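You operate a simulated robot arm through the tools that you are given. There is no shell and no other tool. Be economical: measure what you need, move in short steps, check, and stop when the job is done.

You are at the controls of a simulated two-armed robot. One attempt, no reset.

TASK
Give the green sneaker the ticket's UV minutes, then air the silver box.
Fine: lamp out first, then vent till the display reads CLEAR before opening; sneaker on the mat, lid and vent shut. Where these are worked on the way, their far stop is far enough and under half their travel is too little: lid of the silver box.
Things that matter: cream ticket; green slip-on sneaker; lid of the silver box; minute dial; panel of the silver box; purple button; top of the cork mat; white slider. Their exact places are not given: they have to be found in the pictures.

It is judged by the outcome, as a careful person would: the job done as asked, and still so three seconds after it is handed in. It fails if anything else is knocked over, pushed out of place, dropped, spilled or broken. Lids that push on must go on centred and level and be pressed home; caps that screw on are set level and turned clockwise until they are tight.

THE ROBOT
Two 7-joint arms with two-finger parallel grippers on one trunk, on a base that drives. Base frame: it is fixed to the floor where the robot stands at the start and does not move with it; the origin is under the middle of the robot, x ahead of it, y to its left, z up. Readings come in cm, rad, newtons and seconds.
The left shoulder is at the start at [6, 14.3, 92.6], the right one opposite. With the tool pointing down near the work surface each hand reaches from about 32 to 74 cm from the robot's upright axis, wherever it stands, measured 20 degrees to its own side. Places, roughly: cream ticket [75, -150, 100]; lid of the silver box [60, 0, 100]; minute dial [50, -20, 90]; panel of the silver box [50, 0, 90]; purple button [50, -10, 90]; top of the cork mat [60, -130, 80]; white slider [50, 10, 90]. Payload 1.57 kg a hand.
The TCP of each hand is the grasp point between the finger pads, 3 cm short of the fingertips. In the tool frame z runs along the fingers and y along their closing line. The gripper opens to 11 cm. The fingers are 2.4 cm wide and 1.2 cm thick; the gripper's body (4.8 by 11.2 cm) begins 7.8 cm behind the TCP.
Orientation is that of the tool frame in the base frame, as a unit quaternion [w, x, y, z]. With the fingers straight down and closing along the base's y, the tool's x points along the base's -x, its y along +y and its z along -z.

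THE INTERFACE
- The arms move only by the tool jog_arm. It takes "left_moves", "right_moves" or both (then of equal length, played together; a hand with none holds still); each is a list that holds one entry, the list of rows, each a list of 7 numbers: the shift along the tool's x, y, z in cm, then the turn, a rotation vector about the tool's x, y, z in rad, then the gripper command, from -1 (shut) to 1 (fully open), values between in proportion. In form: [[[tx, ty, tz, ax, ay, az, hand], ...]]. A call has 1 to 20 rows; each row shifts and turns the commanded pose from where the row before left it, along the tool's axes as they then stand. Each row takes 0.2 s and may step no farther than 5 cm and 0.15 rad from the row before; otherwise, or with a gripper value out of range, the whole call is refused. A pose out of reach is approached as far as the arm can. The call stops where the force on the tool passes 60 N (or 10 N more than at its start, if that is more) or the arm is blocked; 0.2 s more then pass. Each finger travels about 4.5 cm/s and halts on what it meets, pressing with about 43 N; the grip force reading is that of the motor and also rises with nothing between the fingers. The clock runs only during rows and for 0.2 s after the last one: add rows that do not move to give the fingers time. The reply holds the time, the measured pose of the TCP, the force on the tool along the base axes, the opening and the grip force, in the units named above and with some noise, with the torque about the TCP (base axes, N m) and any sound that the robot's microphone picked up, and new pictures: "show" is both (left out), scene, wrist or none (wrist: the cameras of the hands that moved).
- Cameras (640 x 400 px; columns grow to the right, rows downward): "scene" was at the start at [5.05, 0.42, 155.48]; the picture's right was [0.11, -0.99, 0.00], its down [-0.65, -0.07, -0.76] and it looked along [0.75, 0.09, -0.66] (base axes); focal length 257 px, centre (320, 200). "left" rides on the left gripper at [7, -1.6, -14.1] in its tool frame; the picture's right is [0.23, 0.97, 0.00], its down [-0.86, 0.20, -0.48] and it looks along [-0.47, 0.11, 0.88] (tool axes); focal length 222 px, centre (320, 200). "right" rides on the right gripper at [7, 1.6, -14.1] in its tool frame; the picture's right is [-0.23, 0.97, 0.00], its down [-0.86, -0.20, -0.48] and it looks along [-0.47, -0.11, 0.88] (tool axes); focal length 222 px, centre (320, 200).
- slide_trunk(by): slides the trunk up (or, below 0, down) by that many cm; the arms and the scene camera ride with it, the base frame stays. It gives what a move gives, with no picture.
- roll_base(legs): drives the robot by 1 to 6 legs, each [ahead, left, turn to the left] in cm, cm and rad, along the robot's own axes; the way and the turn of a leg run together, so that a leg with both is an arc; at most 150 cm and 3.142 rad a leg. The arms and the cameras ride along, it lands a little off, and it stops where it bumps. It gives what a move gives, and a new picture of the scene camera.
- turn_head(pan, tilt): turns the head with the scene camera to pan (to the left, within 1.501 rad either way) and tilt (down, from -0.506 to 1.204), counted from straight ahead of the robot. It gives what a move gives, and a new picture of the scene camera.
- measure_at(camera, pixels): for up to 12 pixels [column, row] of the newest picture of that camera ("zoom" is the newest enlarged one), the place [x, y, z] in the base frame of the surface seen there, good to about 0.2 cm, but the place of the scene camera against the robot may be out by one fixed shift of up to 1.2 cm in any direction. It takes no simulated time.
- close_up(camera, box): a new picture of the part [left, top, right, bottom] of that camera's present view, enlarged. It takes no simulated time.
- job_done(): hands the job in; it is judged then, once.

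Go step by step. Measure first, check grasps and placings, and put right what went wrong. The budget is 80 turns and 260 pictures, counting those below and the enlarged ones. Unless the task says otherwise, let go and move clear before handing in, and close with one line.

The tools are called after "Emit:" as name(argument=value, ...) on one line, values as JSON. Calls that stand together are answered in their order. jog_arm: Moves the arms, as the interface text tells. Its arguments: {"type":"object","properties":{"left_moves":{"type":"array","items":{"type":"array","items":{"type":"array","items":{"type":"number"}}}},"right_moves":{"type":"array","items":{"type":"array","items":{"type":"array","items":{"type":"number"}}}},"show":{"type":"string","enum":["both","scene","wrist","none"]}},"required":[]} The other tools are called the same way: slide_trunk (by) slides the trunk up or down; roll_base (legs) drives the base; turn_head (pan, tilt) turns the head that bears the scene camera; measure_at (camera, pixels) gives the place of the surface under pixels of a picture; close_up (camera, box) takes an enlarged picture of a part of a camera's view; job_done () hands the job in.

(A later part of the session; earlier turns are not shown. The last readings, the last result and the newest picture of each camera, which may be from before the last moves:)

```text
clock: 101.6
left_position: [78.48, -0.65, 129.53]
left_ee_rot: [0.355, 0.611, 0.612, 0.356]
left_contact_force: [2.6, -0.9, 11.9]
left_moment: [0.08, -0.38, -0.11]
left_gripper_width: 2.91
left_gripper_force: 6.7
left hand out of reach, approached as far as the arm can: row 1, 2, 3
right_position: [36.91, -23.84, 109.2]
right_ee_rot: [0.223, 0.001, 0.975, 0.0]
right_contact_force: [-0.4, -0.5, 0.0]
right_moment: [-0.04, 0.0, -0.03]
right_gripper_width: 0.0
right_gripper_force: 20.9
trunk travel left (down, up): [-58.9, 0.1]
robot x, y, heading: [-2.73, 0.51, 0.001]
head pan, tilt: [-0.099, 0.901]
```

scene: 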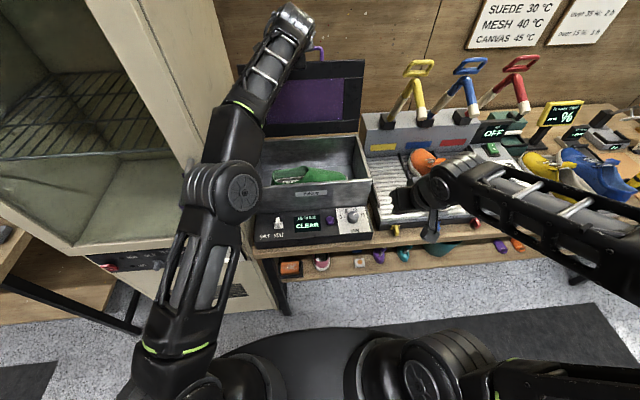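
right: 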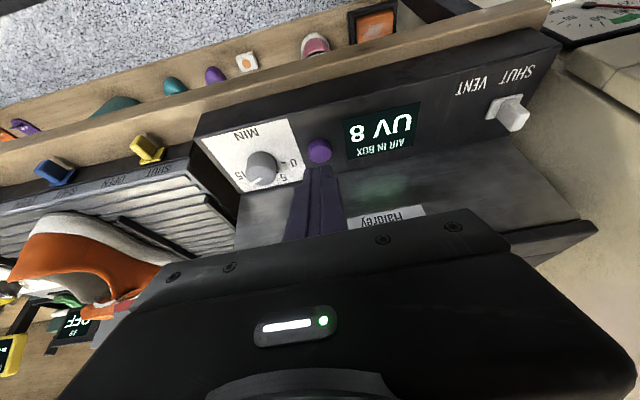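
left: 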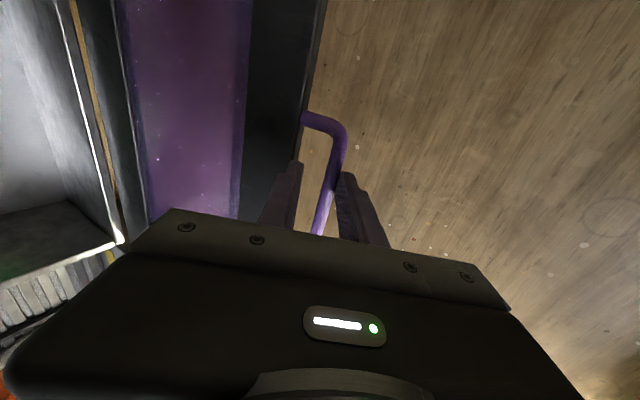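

Arm reach limit with lid at ≈95–98°, i.e. past vertical. I open the cage slowly and withdraw to see if the lid stays or settles to its stop.

Emit:
jog_arm(left_moves=[[[0, 0, 0, 0, 0, 0, -0.4], [0, 0, 0, 0, 0, 0, -0.2], [0, 0, -1.83, 0, 0, 0, -0.2], [0, 0, -1.78, 0, 0, 0, -0.2], [0, 0, -1.73, 0, 0, 0, -0.2], [0, 0, 0, 0, 0, 0, -0.2]]])

```text
clock: 103.0
left_position: [74.12, -0.67, 131.99]
left_ee_rot: [0.354, 0.613, 0.612, 0.354]
left_contact_force: [0.4, 0.0, 0.7]
left_moment: [0.01, 0.01, 0.02]
left_gripper_width: 4.4
left_gripper_force: 0.2
right_position: [36.99, -23.87, 109.15]
right_ee_rot: [0.222, 0.0, 0.975, 0.0]
right_contact_force: [0.1, 0.1, -0.2]
right_moment: [0.0, 0.02, 0.0]
right_gripper_width: 0.01
right_gripper_force: 21.4
trunk travel left (down, up): [-58.9, 0.1]
robot x, y, heading: [-2.8, 0.7, -0.002]
head pan, tilt: [-0.099, 0.901]
```

scene: 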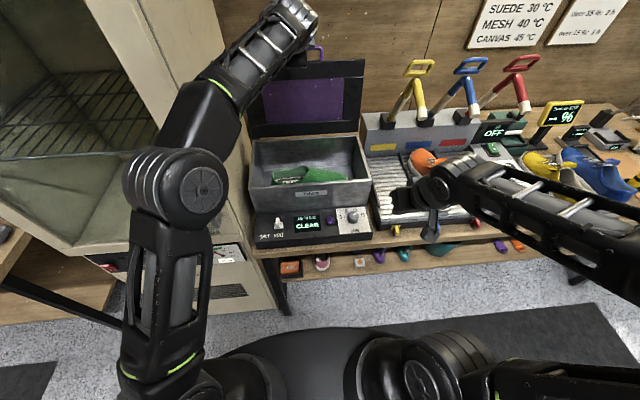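
left: 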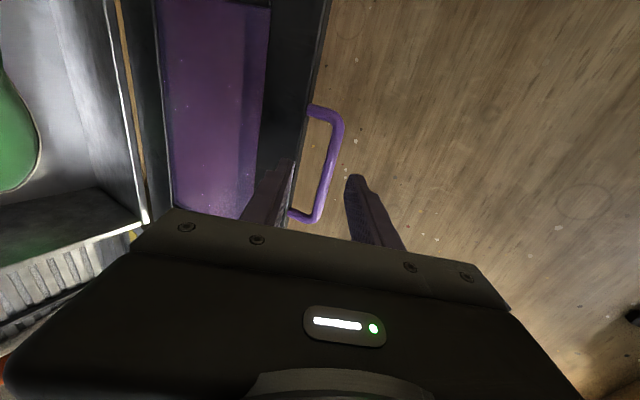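

Emit:
measure_at(camera="left", pixels=[[305, 60], [327, 160], [318, 60], [180, 80], [335, 140], [255, 60]])

Emit:
measure_at(camera="scene", pixels=[[350, 68], [348, 128], [300, 180], [275, 172], [340, 178], [310, 172], [255, 145], [360, 140], [252, 185], [368, 183], [300, 130], [325, 160]])

Emit:
close_up(camera="scene", box=[240, 50, 400, 210])

```text
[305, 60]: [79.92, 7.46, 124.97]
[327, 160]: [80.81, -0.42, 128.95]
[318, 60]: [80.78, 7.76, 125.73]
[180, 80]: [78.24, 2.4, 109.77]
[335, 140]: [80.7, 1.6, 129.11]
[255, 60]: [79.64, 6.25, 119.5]
```

```text
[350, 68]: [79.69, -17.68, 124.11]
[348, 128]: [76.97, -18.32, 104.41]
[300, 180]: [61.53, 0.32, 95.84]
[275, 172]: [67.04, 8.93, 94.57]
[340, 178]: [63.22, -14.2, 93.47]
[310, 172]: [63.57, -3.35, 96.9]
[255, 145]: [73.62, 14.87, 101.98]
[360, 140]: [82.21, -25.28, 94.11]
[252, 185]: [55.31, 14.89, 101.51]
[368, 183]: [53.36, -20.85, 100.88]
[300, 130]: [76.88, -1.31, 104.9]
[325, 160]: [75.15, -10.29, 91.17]
```

```text
2.50 times, centred on (320, 130) of scene
```

zoom: 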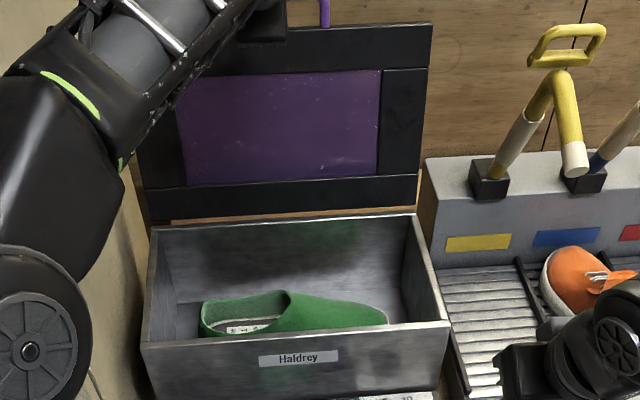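

The lid leans ≈96° and stays put. The green sneaker lies along y (heel ≈9, toe ≈−14) at x≈64. I withdraw the left hand and bring the right hand, vertical and closing along x, over the box.

Emit:
jog_arm(left_moves=[[[0, -2.49, -4.335, 0, 0, 0, -0.2], [0, -2.49, -4.335, 0, 0, 0, -0.2], [0, -2.49, -4.335, 0, 0, 0, -0.2], [0, -2.49, -4.335, 0, 0, 0, -0.2], [1, -2.49, -4.335, 0, 0, 0, -0.2], [2, -2.49, -4.335, 0, 0, 0, -0.2], [2, -2.49, -4.335, 0, 0, 0, -0.2], [2, -2, 0, 0, 0, 0, -0.2], [0, -2, 0, 0, 0, 0, -0.2]]], show="none")

Emit:
jog_arm(right_moves=[[[0, 0, 0, 0, 0.15, 0, 1], [0, 0, 0, 0, 0.15, 0, 1], [0, 0, 0, 0, 0.15, 0, 1], [0, 0, -2, 0, 0, -0.143, 1], [0, 0, -2, 0, 0, -0.143, 1], [0, 0, 0, 0, 0, -0.143, 1], [0, 0, 0, 0, 0, -0.143, 1], [0, 0, 0, 0, 0, -0.143, 1], [0, 0, 0, 0, 0, -0.143, 1], [0, 0, 0, 0, 0, -0.143, 1], [0, 0, 0, 0, 0, -0.143, 1], [0, 0, 0, 0, 0, -0.143, 1], [0, 0, 0, 0, 0, -0.143, 1], [0, 0, 0, 0, 0, -0.143, 1], [0, 0, 0, 0, 0, 0, 1]]])

```text
refused: row 5 steps farther than a row can; nothing moved
```

```text
clock: 106.2
left_position: [74.07, -0.73, 132.02]
left_ee_rot: [0.354, 0.612, 0.612, 0.355]
left_contact_force: [0.6, -0.2, -0.1]
left_moment: [0.05, 0.03, 0.0]
left_gripper_width: 4.39
left_gripper_force: 0.1
right_position: [36.93, -23.85, 112.93]
right_ee_rot: [0.0, 0.708, -0.706, -0.001]
right_contact_force: [0.2, -1.0, -0.8]
right_moment: [0.0, 0.02, 0.01]
right_gripper_width: 10.98
right_gripper_force: 0.1
trunk travel left (down, up): [-58.9, 0.1]
robot x, y, heading: [-2.91, 0.62, 0.002]
head pan, tilt: [-0.099, 0.901]
```

scene: 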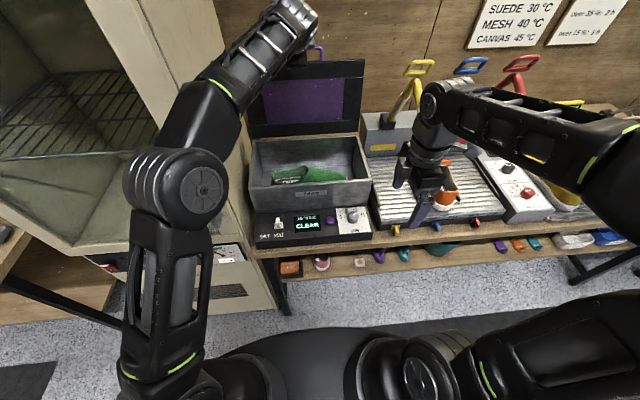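
right: 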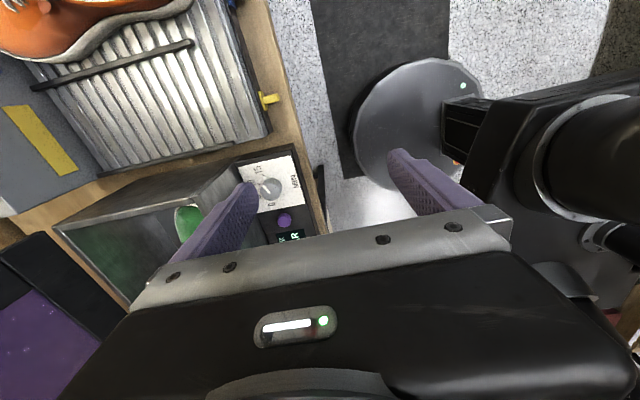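

Emit:
jog_arm(left_moves=[[[0, -2.4, -4.2, 0, 0, 0, -0.2], [0, -2.4, -4.2, 0, 0, 0, -0.2], [0, -2.4, -4.2, 0, 0, 0, -0.2], [0, -2.4, -4.2, 0, 0, 0, -0.2], [1, -2.2, -4, 0, 0, 0, -0.2], [2, -2.2, -3.8, 0, 0, 0, -0.2], [2, -2.2, -3.8, 0, 0, 0, -0.2], [2, -2, 0, 0, 0, 0, -0.2], [0, -2, 0, 0, 0, 0, -0.2]]], show="none")

Emit:
jog_arm(right_moves=[[[-2.73, -3.38, 0, 0, 0, 0, 1], [-2.73, -3.38, 0, 0, 0, 0, 1], [-2.73, -3.38, 0, 0, 0, 0, 1], [-2.73, -3.38, 0, 0, 0, 0, 1], [-2.73, -3.38, 0, 0, 0, 0, 1], [-2.73, -3.38, 0, 0, 0, 0, 1], [0, -3.38, 0, 0, 0, 0, 1], [0, -3.38, 0, 0, 0, 0, 1], [0, 0, 0, 0, 0, 0, 1]]])

```text
clock: 108.2
left_position: [39.15, 6.48, 128.71]
left_ee_rot: [0.354, 0.612, 0.612, 0.356]
left_contact_force: [-1.1, 0.1, 0.6]
left_moment: [0.0, 0.03, 0.0]
left_gripper_width: 4.41
left_gripper_force: 0.1
right_position: [36.98, -23.96, 113.17]
right_ee_rot: [0.0, 0.707, -0.707, 0.0]
right_contact_force: [-0.6, -1.0, 0.2]
right_moment: [0.02, -0.04, -0.01]
right_gripper_width: 10.99
right_gripper_force: 0.2
trunk travel left (down, up): [-58.9, 0.1]
robot x, y, heading: [-2.68, 0.82, 0.002]
head pan, tilt: [-0.099, 0.901]
```

```text
clock: 110.2
left_position: [39.24, 6.42, 128.57]
left_ee_rot: [0.354, 0.612, 0.612, 0.355]
left_contact_force: [-0.3, 0.3, 0.5]
left_moment: [-0.02, 0.02, -0.01]
left_gripper_width: 4.4
left_gripper_force: 0.1
right_position: [54.62, -9.5, 113.07]
right_ee_rot: [-0.001, 0.707, -0.707, 0.003]
right_contact_force: [-0.6, 1.2, -0.6]
right_moment: [-0.01, -0.01, 0.0]
right_gripper_width: 11.03
right_gripper_force: 0.0
right hand out of reach, approached as far as the arm can: row 6, 7, 8
trunk travel left (down, up): [-58.9, 0.1]
robot x, y, heading: [-2.63, 0.72, 0.004]
head pan, tilt: [-0.099, 0.901]
```

scene: 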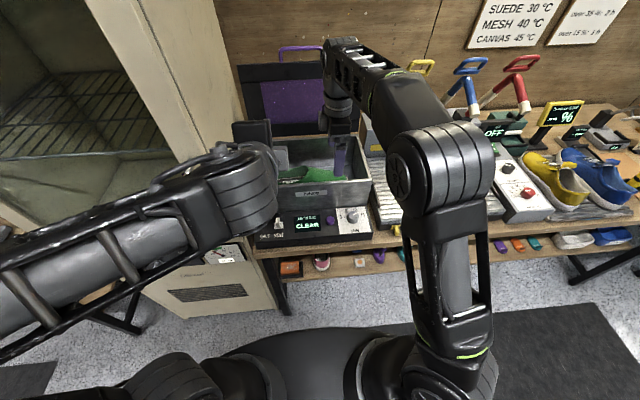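
right: 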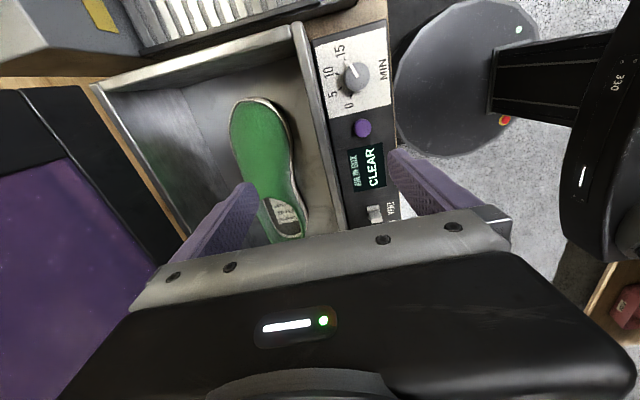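

The right arm is at a reach limit here; I'll shift the base left. First measure the shoe from the right camera.

Emit:
measure_at(camera="right", pixels=[[262, 100], [235, 125], [285, 125], [260, 150], [292, 160], [243, 165], [270, 195], [300, 200], [300, 232], [215, 130], [280, 100], [290, 190]])

Emit:
close_up(camera="right", box=[180, 70, 360, 250])

```text
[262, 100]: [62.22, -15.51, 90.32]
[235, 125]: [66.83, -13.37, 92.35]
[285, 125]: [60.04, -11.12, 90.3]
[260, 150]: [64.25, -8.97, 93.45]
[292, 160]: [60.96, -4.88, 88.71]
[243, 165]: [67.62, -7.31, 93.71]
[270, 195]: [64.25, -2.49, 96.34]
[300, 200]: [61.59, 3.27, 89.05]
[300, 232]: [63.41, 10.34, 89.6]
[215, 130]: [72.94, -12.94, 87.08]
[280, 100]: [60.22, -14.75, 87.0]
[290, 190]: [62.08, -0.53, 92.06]
```

```text
2.22 times, centred on (270, 160) of right
```

zoom: 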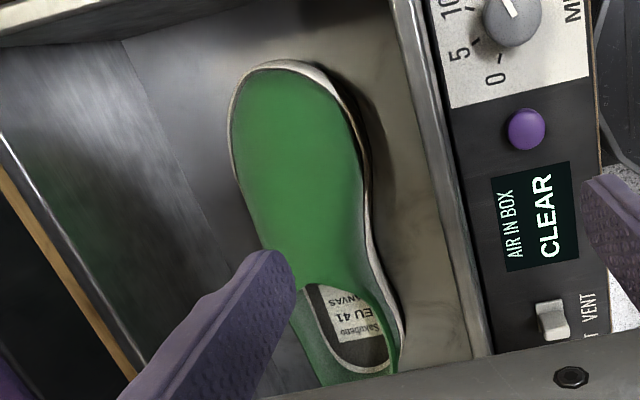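

Box floor z≈87; shoe spans y −15.5…11, x≈60–68.5. I check cabinet front clearance before shifting the base left.

Emit:
measure_at(camera="scene", pixels=[[100, 240], [205, 205], [190, 155], [240, 245], [80, 210], [170, 100], [60, 235]])

Emit:
jog_arm(left_moves=[[[0, -2.3, -4, 0, 0, 0, -0.2], [0, -2.3, -4, 0, 0, 0, -0.2], [0, -2.3, -4, 0, 0, 0, -0.2]]])

```text
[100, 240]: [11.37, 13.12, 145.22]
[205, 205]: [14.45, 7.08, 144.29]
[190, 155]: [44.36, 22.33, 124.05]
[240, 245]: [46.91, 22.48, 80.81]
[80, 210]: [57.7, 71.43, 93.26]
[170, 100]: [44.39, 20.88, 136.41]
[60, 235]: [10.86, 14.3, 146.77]
```

```text
clock: 111.0
left_position: [25.36, 6.3, 128.67]
left_ee_rot: [0.354, 0.612, 0.612, 0.356]
left_contact_force: [-0.3, 0.3, 1.1]
left_moment: [0.0, -0.01, -0.01]
left_gripper_width: 4.41
left_gripper_force: 0.2
right_position: [54.43, -9.52, 113.19]
right_ee_rot: [-0.002, 0.708, -0.706, 0.004]
right_contact_force: [0.2, 0.2, -0.5]
right_moment: [-0.02, 0.0, 0.0]
right_gripper_width: 11.01
right_gripper_force: 0.0
trunk travel left (down, up): [-58.9, 0.1]
robot x, y, heading: [-2.9, 0.51, -0.0]
head pan, tilt: [-0.099, 0.901]
```

scene: 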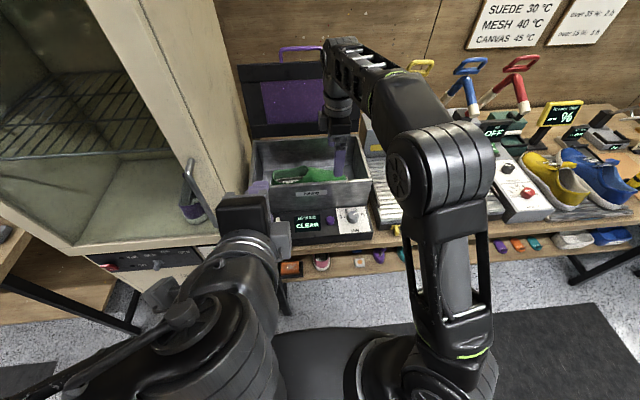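
left: 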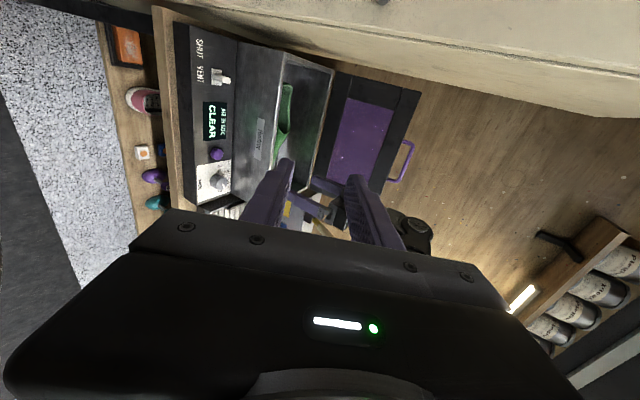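

Emit:
roll_base(legs=[[0, 17, 0], [3, 0, 0]])

Emit:
slide_trunk(by=-4)

Emit:
jog_arm(right_moves=[[[2.5, 0, 0, 0, 0, 0, 1], [2.5, 0, 0, 0, 0, 0, 1], [0, 0, 0, 0, 0, 0, 1]]])

```text
clock: 112.9
left_position: [28.73, 22.94, 128.73]
left_ee_rot: [0.353, 0.614, 0.611, 0.354]
left_contact_force: [0.1, 0.4, 0.4]
left_moment: [0.01, 0.05, -0.06]
left_gripper_width: 4.38
left_gripper_force: 0.0
right_position: [57.76, 7.15, 112.86]
right_ee_rot: [-0.002, 0.707, -0.707, 0.002]
right_contact_force: [-0.3, -0.4, -0.6]
right_moment: [-0.04, 0.05, 0.0]
right_gripper_width: 11.0
right_gripper_force: 0.1
trunk travel left (down, up): [-58.9, 0.1]
robot x, y, heading: [0.16, 17.12, -0.002]
head pan, tilt: [-0.099, 0.901]
```

scene: 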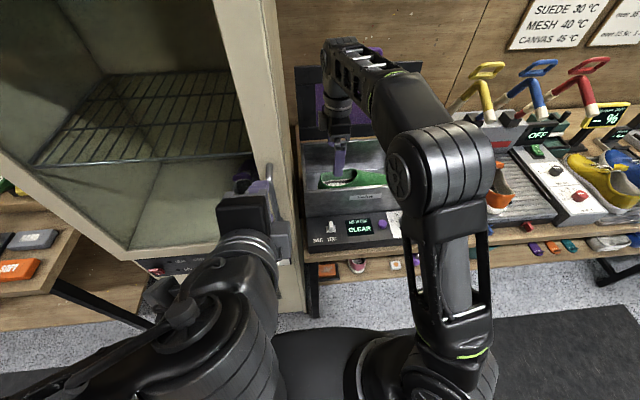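

```text
clock: 113.7
left_position: [28.47, 22.93, 124.63]
left_ee_rot: [0.354, 0.612, 0.611, 0.355]
left_contact_force: [0.3, 0.7, -0.1]
left_moment: [0.02, 0.02, -0.02]
left_gripper_width: 4.41
left_gripper_force: 0.1
right_position: [57.56, 7.01, 109.11]
right_ee_rot: [0.002, -0.707, 0.707, -0.003]
right_contact_force: [-0.1, -0.3, 0.0]
right_moment: [0.01, 0.0, 0.01]
right_gripper_width: 11.02
right_gripper_force: 0.1
trunk travel left (down, up): [-54.9, 4.1]
robot x, y, heading: [0.28, 17.31, -0.002]
head pan, tilt: [-0.099, 0.901]
```

```text
clock: 114.5
left_position: [28.44, 23.05, 124.75]
left_ee_rot: [0.354, 0.613, 0.611, 0.355]
left_contact_force: [-0.8, -0.7, -1.2]
left_moment: [0.02, 0.01, 0.02]
left_gripper_width: 4.4
left_gripper_force: 0.0
right_position: [57.52, 1.99, 109.0]
right_ee_rot: [-0.003, 0.707, -0.707, 0.002]
right_contact_force: [0.0, -0.3, -0.9]
right_moment: [0.04, 0.0, 0.0]
right_gripper_width: 11.0
right_gripper_force: 0.0
trunk travel left (down, up): [-54.9, 4.1]
robot x, y, heading: [-0.13, 16.76, 0.002]
head pan, tilt: [-0.099, 0.901]
```

scene: 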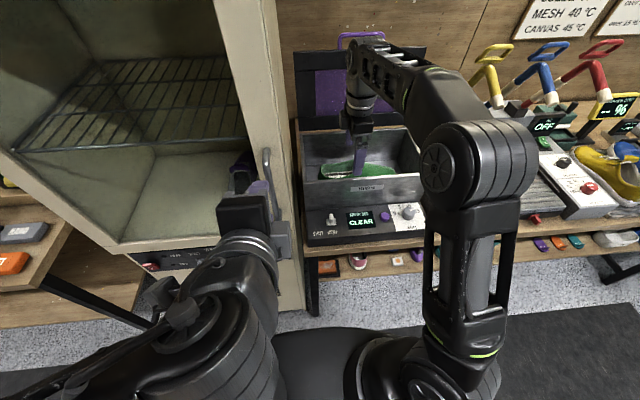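
right: 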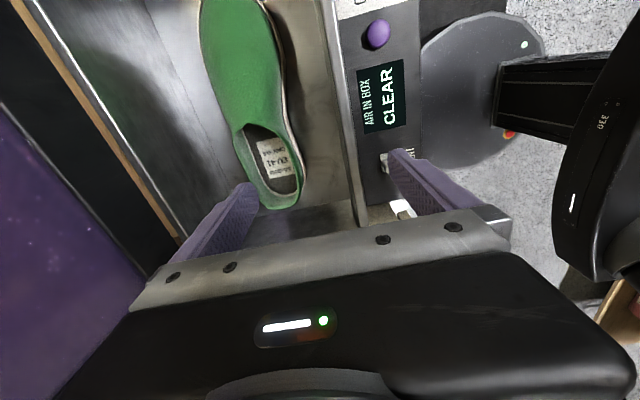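

Emit:
jog_arm(right_moves=[[[2.5, -3.4, 0, 0, 0, 0, 1], [2.5, -3.4, 0, 0, 0, 0, 1], [0, 0, 0, 0, 0, 0, 1]]], show="wrist")

```text
clock: 115.3
left_position: [28.4, 22.99, 124.68]
left_ee_rot: [0.354, 0.612, 0.612, 0.354]
left_contact_force: [0.4, 0.9, -0.3]
left_moment: [0.0, 0.0, 0.03]
left_gripper_width: 4.41
left_gripper_force: 0.1
right_position: [58.37, 1.44, 109.17]
right_ee_rot: [-0.003, 0.707, -0.707, 0.003]
right_contact_force: [-0.1, 0.1, 0.5]
right_moment: [-0.02, 0.01, 0.0]
right_gripper_width: 10.98
right_gripper_force: 0.1
right hand out of reach, approached as far as the arm can: row 1, 2
trunk travel left (down, up): [-54.9, 4.1]
robot x, y, heading: [0.14, 17.6, 0.005]
head pan, tilt: [-0.099, 0.901]
```

right: 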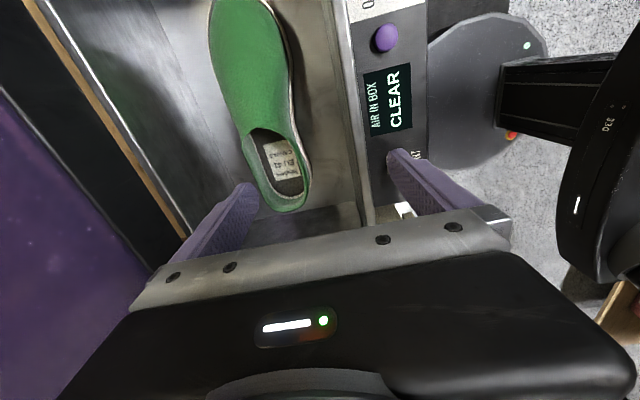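

Reach is limited at this height. I check how much room the base has in front of the bench.

Emit:
measure_at(camera="scene", pixels=[[330, 332], [300, 345], [345, 270], [400, 262], [310, 300], [380, 240], [360, 330], [318, 318]])

```text
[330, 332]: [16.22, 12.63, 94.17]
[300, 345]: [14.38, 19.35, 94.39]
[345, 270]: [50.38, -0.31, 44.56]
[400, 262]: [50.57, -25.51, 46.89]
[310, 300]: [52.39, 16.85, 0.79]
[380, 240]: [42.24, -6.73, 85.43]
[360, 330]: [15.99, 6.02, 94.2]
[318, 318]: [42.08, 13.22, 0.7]
```

Emit:
measure_at(camera="right", pixels=[[432, 90], [450, 60], [470, 30], [445, 145], [400, 30]])

```text
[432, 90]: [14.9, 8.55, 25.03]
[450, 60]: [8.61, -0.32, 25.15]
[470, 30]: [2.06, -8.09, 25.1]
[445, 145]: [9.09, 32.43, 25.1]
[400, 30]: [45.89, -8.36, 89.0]
```

The base disc's front is ≤ x 26, bench edge at 42, so 8 cm forward is safe. I retract the left hand, raise the trunk and drive forward.

Emit:
jog_arm(left_moves=[[[0, -2, -3.46, 0, 0, 0, -0.2], [0, -2, -3.46, 0, 0, 0, -0.2], [0, 0, 0, 0, 0, 0, -0.2]]], show="none")

Emit:
slide_trunk(by=3.9)

Emit:
roll_base(legs=[[8, 0, 0]])

```text
clock: 116.1
left_position: [20.85, 23.23, 124.58]
left_ee_rot: [0.35, 0.61, 0.616, 0.353]
left_contact_force: [0.4, -0.4, 0.0]
left_moment: [-0.04, 0.0, 0.01]
left_gripper_width: 4.4
left_gripper_force: 0.1
right_position: [58.2, 1.53, 109.1]
right_ee_rot: [0.004, -0.707, 0.707, -0.004]
right_contact_force: [0.7, -0.2, -0.6]
right_moment: [0.02, -0.05, 0.02]
right_gripper_width: 10.98
right_gripper_force: 0.0
trunk travel left (down, up): [-54.9, 4.1]
robot x, y, heading: [0.36, 17.58, -0.002]
head pan, tilt: [-0.099, 0.901]
```

```text
clock: 117.0
left_position: [20.65, 23.09, 128.66]
left_ee_rot: [0.35, 0.611, 0.616, 0.353]
left_contact_force: [-0.3, 0.2, -0.1]
left_moment: [0.01, -0.02, -0.01]
left_gripper_width: 4.39
left_gripper_force: 0.0
right_position: [58.41, 1.47, 113.03]
right_ee_rot: [0.003, -0.707, 0.707, -0.003]
right_contact_force: [-0.1, -0.3, 0.0]
right_moment: [0.01, 0.0, 0.01]
right_gripper_width: 11.0
right_gripper_force: 0.0
trunk travel left (down, up): [-58.8, 0.2]
robot x, y, heading: [0.19, 17.34, -0.002]
head pan, tilt: [-0.099, 0.901]
```

```text
clock: 118.0
left_position: [28.8, 23.13, 128.63]
left_ee_rot: [0.351, 0.612, 0.615, 0.352]
left_contact_force: [0.2, -0.2, -0.7]
left_moment: [0.02, 0.0, 0.01]
left_gripper_width: 4.4
left_gripper_force: 0.1
right_position: [66.37, 1.32, 112.96]
right_ee_rot: [0.002, -0.706, 0.708, -0.002]
right_contact_force: [0.4, 0.0, -0.3]
right_moment: [-0.02, 0.07, -0.01]
right_gripper_width: 11.0
right_gripper_force: 0.1
trunk travel left (down, up): [-58.8, 0.2]
robot x, y, heading: [8.37, 17.33, -0.005]
head pan, tilt: [-0.099, 0.901]
```

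scene: 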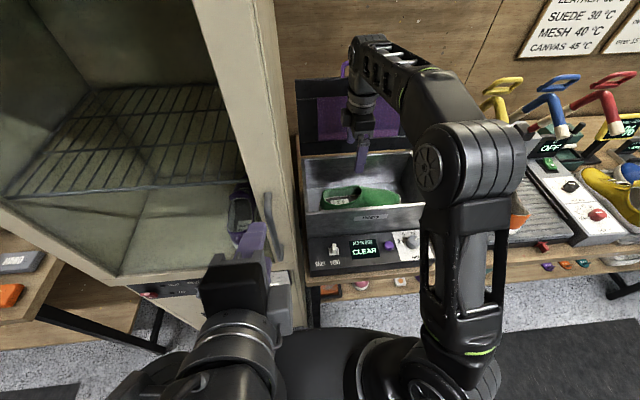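

Emit:
jog_arm(right_moves=[[[2.15, 1.05, 0, 0, 0, 0, 1], [2.15, 1.05, 0, 0, 0, 0, 1], [0, 0, 4, 0, 0, 0, 1], [0, 0, 4, 0, 0, 0, 1], [0, 0, 3, 0, 0, 0, 1], [0, 0, 0, 0, 0, 0, 1]]])

```text
clock: 119.4
left_position: [28.68, 23.15, 128.51]
left_ee_rot: [0.352, 0.612, 0.614, 0.353]
left_contact_force: [0.0, 1.0, -0.1]
left_moment: [0.02, 0.03, 0.01]
left_gripper_width: 4.39
left_gripper_force: 0.1
right_position: [64.4, -2.85, 102.04]
right_ee_rot: [0.003, -0.706, 0.708, -0.003]
right_contact_force: [0.0, -0.4, 0.1]
right_moment: [-0.01, -0.02, 0.03]
right_gripper_width: 11.0
right_gripper_force: 0.0
trunk travel left (down, up): [-58.8, 0.2]
robot x, y, heading: [8.12, 17.35, -0.005]
head pan, tilt: [-0.099, 0.901]
```

scene: 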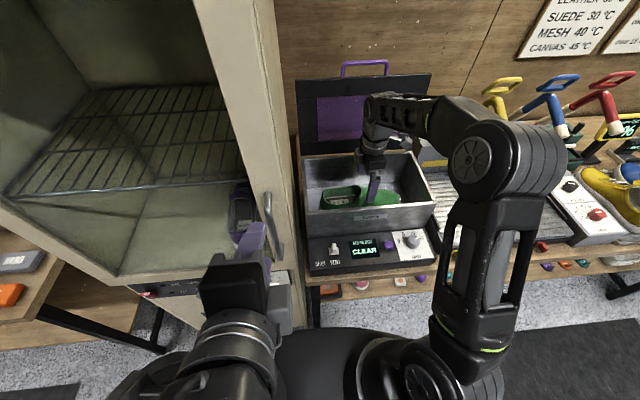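
right: 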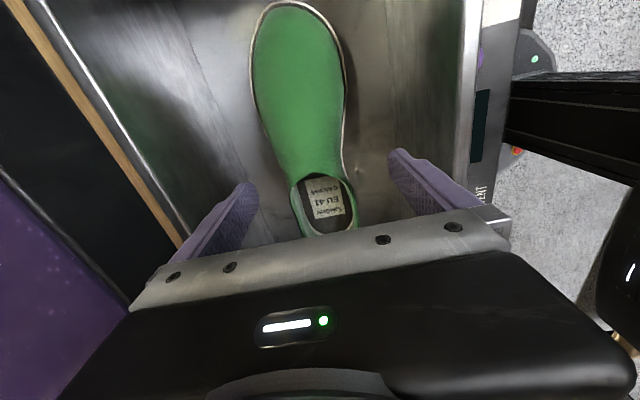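

The shoe sits centred between the fingers. I descend to z≈91.3 and close.

Emit:
jog_arm(right_moves=[[[0, 0, 3.5, 0, 0, 0, 1], [0, 0, 3.5, 0, 0, 0, 1], [0, 0, 2.5, 0, 0, 0, 1], [0, 0, 1.2, 0, 0, 0, 1], [0, 0, 0, 0, 0, 0, 1], [0, 0, 0, 0, 0, 0, 0], [0, 0, 0, 0, 0, 0, -0.2], [0, 0, 0, 0, 0, 0, -0.4], [0, 0, 0, 0, 0, 0, -0.6], [0, 0, 0, 0, 0, 0, -1], [0, 0, 0, 0, 0, 0, -1]]])

```text
clock: 121.8
left_position: [28.7, 23.08, 128.68]
left_ee_rot: [0.351, 0.612, 0.615, 0.353]
left_contact_force: [-0.2, -1.3, -0.2]
left_moment: [-0.05, 0.03, -0.01]
left_gripper_width: 4.42
left_gripper_force: 0.1
right_position: [64.28, -2.81, 91.21]
right_ee_rot: [0.003, -0.706, 0.708, -0.002]
right_contact_force: [0.1, 0.1, 1.0]
right_moment: [-0.01, -0.05, -0.01]
right_gripper_width: 9.45
right_gripper_force: 42.9
trunk travel left (down, up): [-58.8, 0.2]
robot x, y, heading: [8.07, 17.58, -0.004]
head pan, tilt: [-0.099, 0.901]
```

scene: 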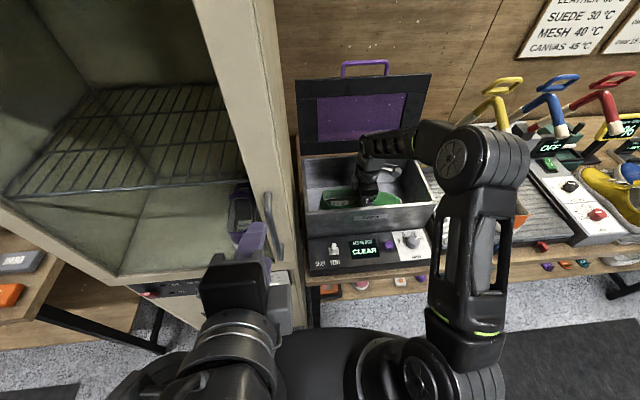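
right: 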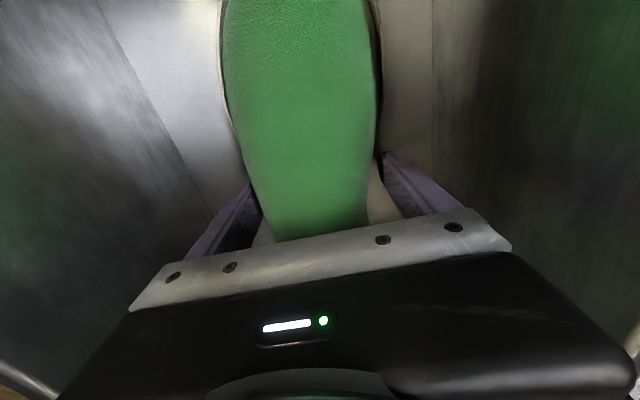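

Gripped at 9.45 cm with 43 N. I lift straight up 20 cm.

Emit:
jog_arm(right_moves=[[[0, 0, -1.5, 0, 0, 0, -1], [0, 0, -1.5, 0, 0, 0, -1], [0, 0, -2.5, 0, 0, 0, -1], [0, 0, -2.5, 0, 0, 0, -1], [0, 0, -3, 0, 0, 0, -1], [0, 0, -3, 0, 0, 0, -1], [0, 0, -3, 0, 0, 0, -1], [0, 0, -3, 0, 0, 0, -1], [0, 0, 0, 0, 0, 0, -1]]])

```text
clock: 123.8
left_position: [28.68, 23.06, 128.6]
left_ee_rot: [0.352, 0.612, 0.615, 0.352]
left_contact_force: [-0.2, -0.4, 0.6]
left_moment: [0.01, -0.02, 0.03]
left_gripper_width: 4.41
left_gripper_force: 0.1
right_position: [64.23, -3.0, 111.39]
right_ee_rot: [0.002, -0.706, 0.708, -0.003]
right_contact_force: [0.1, -0.1, -2.5]
right_moment: [0.03, 0.01, -0.01]
right_gripper_width: 9.43
right_gripper_force: 43.2
trunk travel left (down, up): [-58.8, 0.2]
robot x, y, heading: [7.65, 17.41, -0.0]
head pan, tilt: [-0.099, 0.901]
```

scene: 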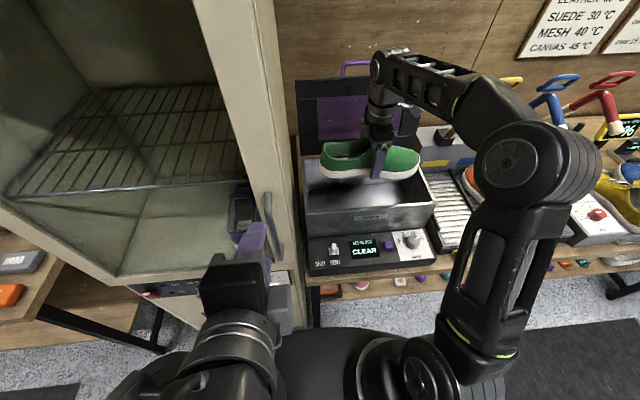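
right: 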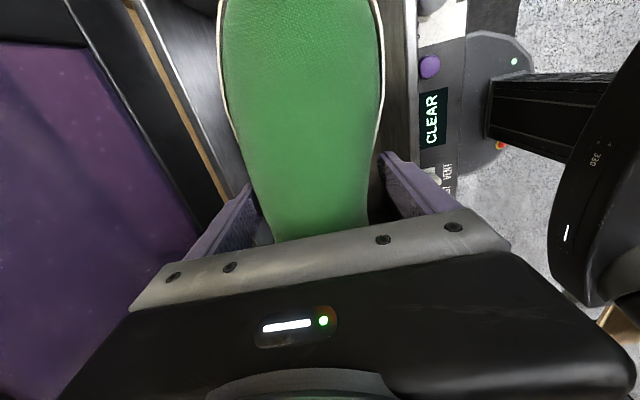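

The shoe is level and clear of the walls. I back out and drive right to the mat.

Emit:
roll_base(legs=[[-34, 0, 0], [0, -131, 0]])

Emit:
turn_head(pan=-0.3, tilt=0.6)

```text
clock: 132.1
left_position: [-5.32, -104.69, 128.55]
left_ee_rot: [0.352, 0.612, 0.614, 0.353]
left_contact_force: [-0.2, 0.1, 0.8]
left_moment: [0.0, -0.03, 0.01]
left_gripper_width: 4.39
left_gripper_force: 0.1
right_position: [30.2, -130.81, 111.21]
right_ee_rot: [0.003, -0.706, 0.708, -0.003]
right_contact_force: [-0.5, -0.4, -3.1]
right_moment: [0.0, -0.01, 0.0]
right_gripper_width: 9.43
right_gripper_force: 42.9
trunk travel left (down, up): [-58.8, 0.2]
robot x, y, heading: [-25.81, -110.39, -0.01]
head pan, tilt: [-0.099, 0.901]
```

scene: 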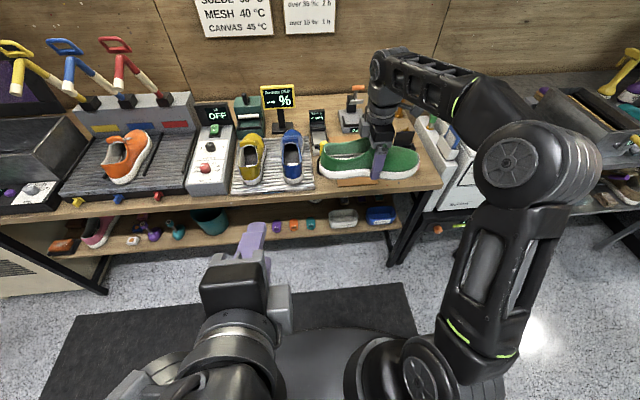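

```text
clock: 132.9
left_position: [-5.34, -104.72, 128.62]
left_ee_rot: [0.352, 0.612, 0.614, 0.353]
left_contact_force: [-0.1, 0.6, 0.5]
left_moment: [0.01, 0.01, 0.02]
left_gripper_width: 4.39
left_gripper_force: 0.1
right_position: [30.14, -130.85, 111.25]
right_ee_rot: [0.003, -0.707, 0.707, -0.002]
right_contact_force: [-0.2, 0.8, -4.0]
right_moment: [0.02, 0.02, -0.02]
right_gripper_width: 9.42
right_gripper_force: 43.0
trunk travel left (down, up): [-58.8, 0.2]
robot x, y, heading: [-26.32, -110.68, -0.002]
head pan, tilt: [-0.3, 0.6]
```

scene: 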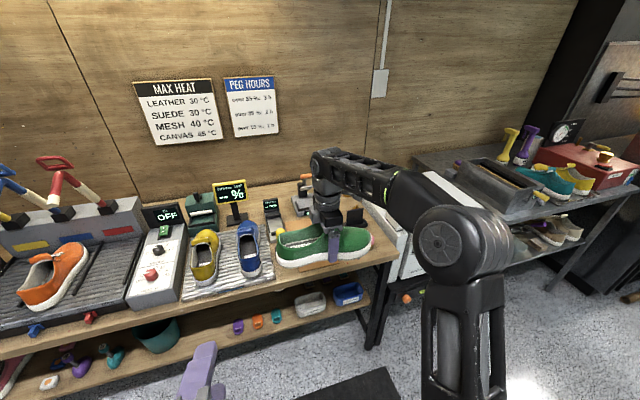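

I rotate the shoe 90° so its length runs along x.

Emit:
jog_arm(right_moves=[[[0, 0, 0, 0, 0, 0.143, -1], [0, 0, 0, 0, 0, 0.143, -1], [0, 0, 0, 0, 0, 0.143, -1], [0, 0, 0, 0, 0, 0.143, -1], [0, 0, 0, 0, 0, 0.143, -1], [0, 0, 0, 0, 0, 0.143, -1], [0, 0, 0, 0, 0, 0.143, -1], [0, 0, 0, 0, 0, 0.143, -1], [0, 0, 0, 0, 0, 0.143, -1], [0, 0, 0, 0, 0, 0.143, -1], [0, 0, 0, 0, 0, 0.143, -1], [0, 0, 0, 0, 0, 0, -1]]], show="scene")

Emit:
measure_at(camera="scene", pixels=[[270, 255], [325, 262], [330, 222], [300, 215], [290, 210], [355, 215]])

```text
clock: 135.5
left_position: [-5.36, -104.51, 128.54]
left_ee_rot: [0.353, 0.611, 0.615, 0.352]
left_contact_force: [0.2, -0.7, 0.0]
left_moment: [-0.03, 0.0, 0.03]
left_gripper_width: 4.43
left_gripper_force: 0.1
right_position: [30.22, -130.72, 111.27]
right_ee_rot: [0.004, 0.003, 1.0, 0.0]
right_contact_force: [-0.5, -0.1, -3.1]
right_moment: [0.0, -0.02, 0.0]
right_gripper_width: 9.42
right_gripper_force: 43.6
trunk travel left (down, up): [-58.8, 0.2]
robot x, y, heading: [-25.72, -110.53, -0.006]
head pan, tilt: [-0.3, 0.6]
```

scene: 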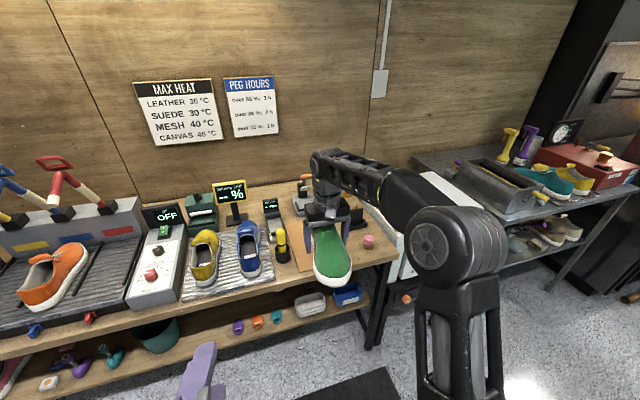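

```text
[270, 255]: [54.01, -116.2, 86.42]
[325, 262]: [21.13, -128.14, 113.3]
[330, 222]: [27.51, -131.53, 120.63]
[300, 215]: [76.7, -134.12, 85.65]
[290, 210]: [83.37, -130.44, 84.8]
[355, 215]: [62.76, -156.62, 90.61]
```

Shoe is along x now. Mat centre is ≈(59,−133.8). I drive so the shoe is over it (27 cm ahead, 3 cm right), at height.

Emit:
roll_base(legs=[[27.4, -3.1, 0]])

Emit:
jog_arm(right_moves=[[[0, 0, 2, 0, 0, 0, -1], [0, 0, 2, 0, 0, 0, -1], [0, 0, 2, 0, 0, 0, -1], [0, 0, 0, 0, 0, 0, -1]]])

```text
clock: 137.4
left_position: [22.26, -107.68, 128.53]
left_ee_rot: [0.352, 0.61, 0.616, 0.353]
left_contact_force: [0.4, 0.3, -0.3]
left_moment: [0.03, 0.01, 0.0]
left_gripper_width: 4.41
left_gripper_force: 0.0
right_position: [57.95, -133.79, 111.23]
right_ee_rot: [0.003, 0.001, 1.0, 0.0]
right_contact_force: [0.6, 0.0, -2.2]
right_moment: [-0.02, 0.03, 0.0]
right_gripper_width: 9.4
right_gripper_force: 43.3
trunk travel left (down, up): [-58.8, 0.2]
robot x, y, heading: [1.57, -113.76, 0.0]
head pan, tilt: [-0.3, 0.6]
```

scene: 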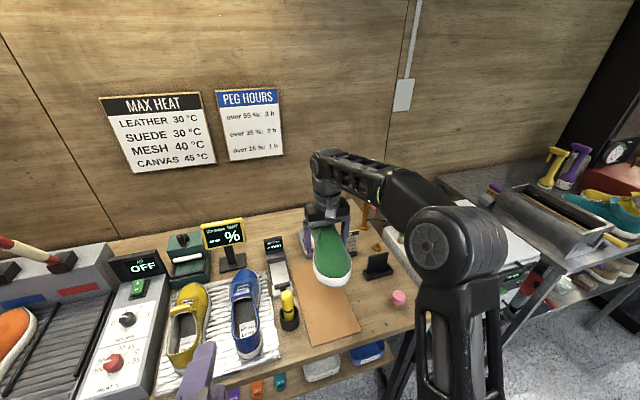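

```text
clock: 138.4
left_position: [22.18, -107.67, 128.59]
left_ee_rot: [0.351, 0.611, 0.616, 0.352]
left_contact_force: [-0.3, 0.9, -0.5]
left_moment: [-0.01, 0.0, -0.02]
left_gripper_width: 4.4
left_gripper_force: 0.0
right_position: [57.62, -133.78, 105.17]
right_ee_rot: [0.004, 0.001, 1.0, -0.001]
right_contact_force: [-0.5, 0.9, -3.5]
right_moment: [0.0, 0.0, 0.01]
right_gripper_width: 9.42
right_gripper_force: 43.3
trunk travel left (down, up): [-58.8, 0.2]
robot x, y, heading: [1.72, -113.6, -0.0]
head pan, tilt: [-0.3, 0.6]
```

scene: 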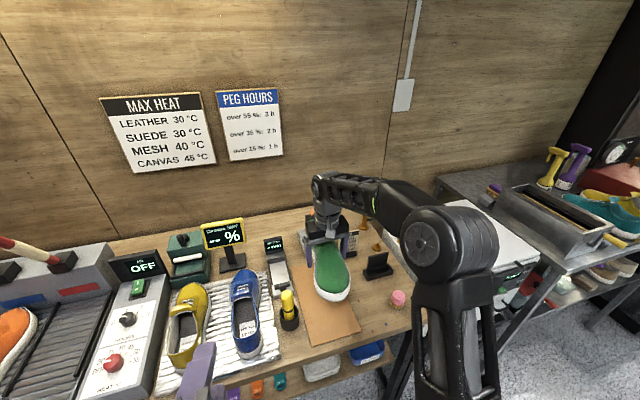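
right: 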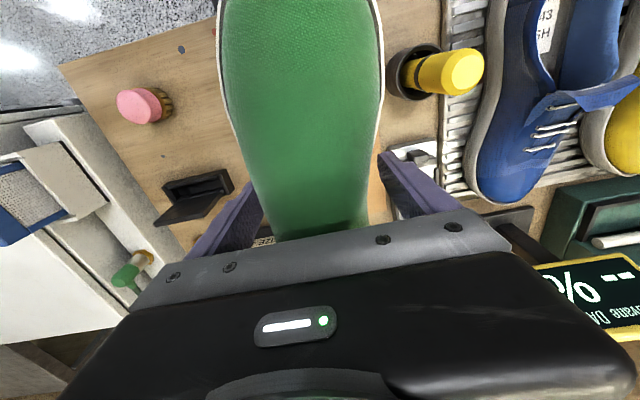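

Emit:
close_up(camera="scene", box=[260, 220, 420, 360])

Emit:
measure_at(camera="scene", pixels=[[312, 343], [358, 328], [306, 310], [298, 285], [294, 270], [350, 305], [289, 300]])

Emit:
measure_at(camera="right", pixels=[[425, 72], [395, 75], [400, 170], [375, 190], [388, 130]])

```text
2.86 times, centred on (340, 290) of scene
```

zoom: 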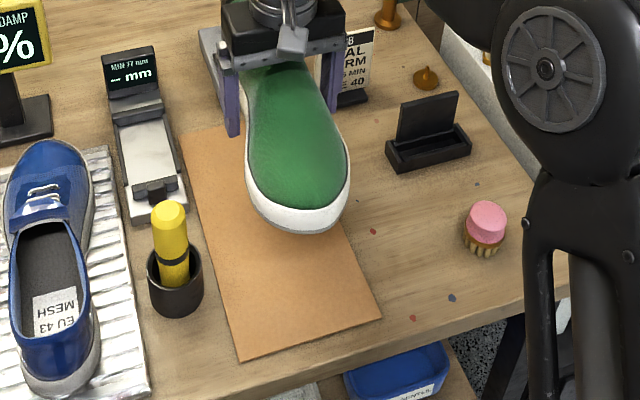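

```text
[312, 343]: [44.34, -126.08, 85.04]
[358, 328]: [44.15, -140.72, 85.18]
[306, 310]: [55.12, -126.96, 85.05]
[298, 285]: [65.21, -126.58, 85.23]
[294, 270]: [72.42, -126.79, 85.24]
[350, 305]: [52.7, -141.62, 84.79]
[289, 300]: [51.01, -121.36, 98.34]
```

```text
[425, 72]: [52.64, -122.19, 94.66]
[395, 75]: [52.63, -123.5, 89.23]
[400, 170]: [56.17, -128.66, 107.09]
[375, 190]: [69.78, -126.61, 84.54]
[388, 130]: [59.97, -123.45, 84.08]
```

Mat: x 44–74, y −126…−141.5; shoe centred. I lower 15 cm, then creep to contact.

Emit:
jog_arm(right_moves=[[[0, 0, 3, 0, 0, 0, -1], [0, 0, 3, 0, 0, 0, -1], [0, 0, 3, 0, 0, 0, -1], [0, 0, 3, 0, 0, 0, -1], [0, 0, 2, 0, 0, 0, -1], [0, 0, 1, 0, 0, 0, -1], [0, 0, 0.4, 0, 0, 0, -1], [0, 0, 0.3, 0, 0, 0, -1], [0, 0, 0, 0, 0, 0, -1]]])

```text
clock: 140.4
left_position: [22.2, -107.91, 128.71]
left_ee_rot: [0.352, 0.612, 0.615, 0.352]
left_contact_force: [-0.2, 0.2, -0.3]
left_moment: [0.01, 0.02, 0.01]
left_gripper_width: 4.44
left_gripper_force: 0.1
right_position: [57.79, -133.9, 89.56]
right_ee_rot: [0.003, 0.001, 1.0, 0.001]
right_contact_force: [0.1, 0.0, -2.0]
right_moment: [0.02, -0.06, 0.02]
right_gripper_width: 9.41
right_gripper_force: 43.1
trunk travel left (down, up): [-58.8, 0.2]
robot x, y, heading: [1.37, -113.58, -0.002]
head pan, tilt: [-0.3, 0.6]
```

scene: 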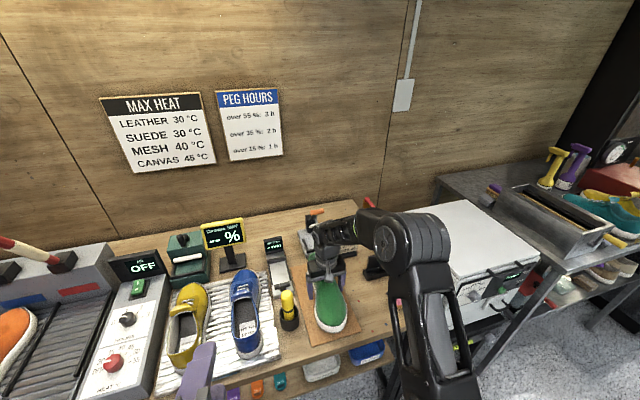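
right: 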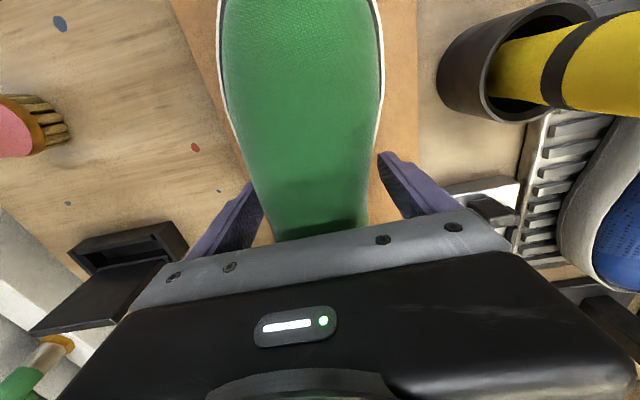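

Still hanging about 0.3 cm above. I creep down to contact, then release and lift.

Emit:
jog_arm(right_moves=[[[0, 0, 0.15, 0, 0, 0, -1], [0, 0, 0.15, 0, 0, 0, -1], [0, 0, 0.1, 0, 0, 0, -1], [0, 0, 0, 0, 0, 0, -1]]], show="none")

```text
clock: 141.4
left_position: [22.13, -107.73, 128.52]
left_ee_rot: [0.351, 0.61, 0.616, 0.353]
left_contact_force: [-0.4, -0.5, -0.2]
left_moment: [-0.01, 0.01, -0.01]
left_gripper_width: 4.41
left_gripper_force: 0.0
right_position: [57.88, -133.86, 89.07]
right_ee_rot: [0.004, 0.0, 1.0, 0.0]
right_contact_force: [0.0, 0.7, -2.9]
right_moment: [0.04, -0.02, -0.02]
right_gripper_width: 9.4
right_gripper_force: 42.9
trunk travel left (down, up): [-58.8, 0.2]
robot x, y, heading: [1.43, -113.25, -0.001]
head pan, tilt: [-0.3, 0.6]
```

Emit:
jog_arm(right_moves=[[[0, 0, 0.15, 0, 0, 0, -1], [0, 0, 0.15, 0, 0, 0, -1], [0, 0, 0.15, 0, 0, 0, -1], [0, 0, 0, 0, 0, 0, -1]]], show="scene")

Emit:
close_up(camera="scene", box=[280, 240, 380, 350])

```text
clock: 142.4
left_position: [22.11, -107.87, 128.64]
left_ee_rot: [0.351, 0.611, 0.615, 0.353]
left_contact_force: [0.4, -0.3, -0.5]
left_moment: [-0.02, 0.02, -0.02]
left_gripper_width: 4.41
left_gripper_force: 0.0
right_position: [57.86, -133.74, 88.71]
right_ee_rot: [0.004, 0.001, 1.0, 0.0]
right_contact_force: [0.2, -0.1, 0.8]
right_moment: [0.16, 0.09, -0.03]
right_gripper_width: 9.4
right_gripper_force: 43.1
trunk travel left (down, up): [-58.8, 0.2]
robot x, y, heading: [1.38, -113.54, -0.003]
head pan, tilt: [-0.3, 0.6]
```

scene: 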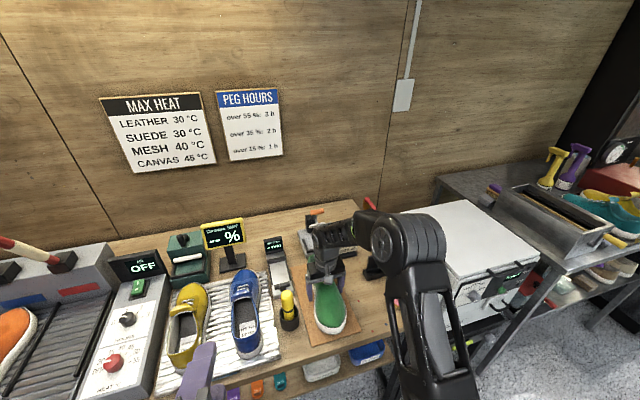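

```text
3.64 times, centred on (330, 295) of scene
```

zoom: 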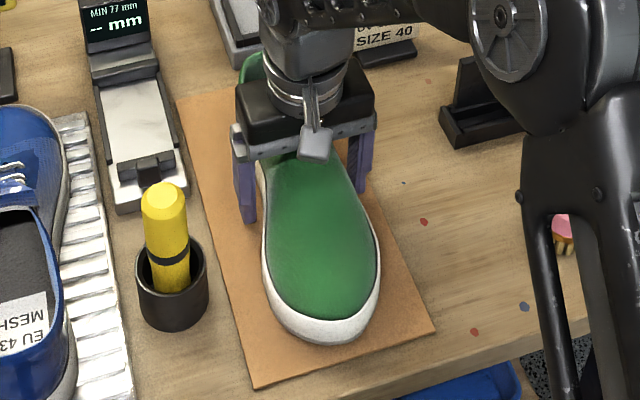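

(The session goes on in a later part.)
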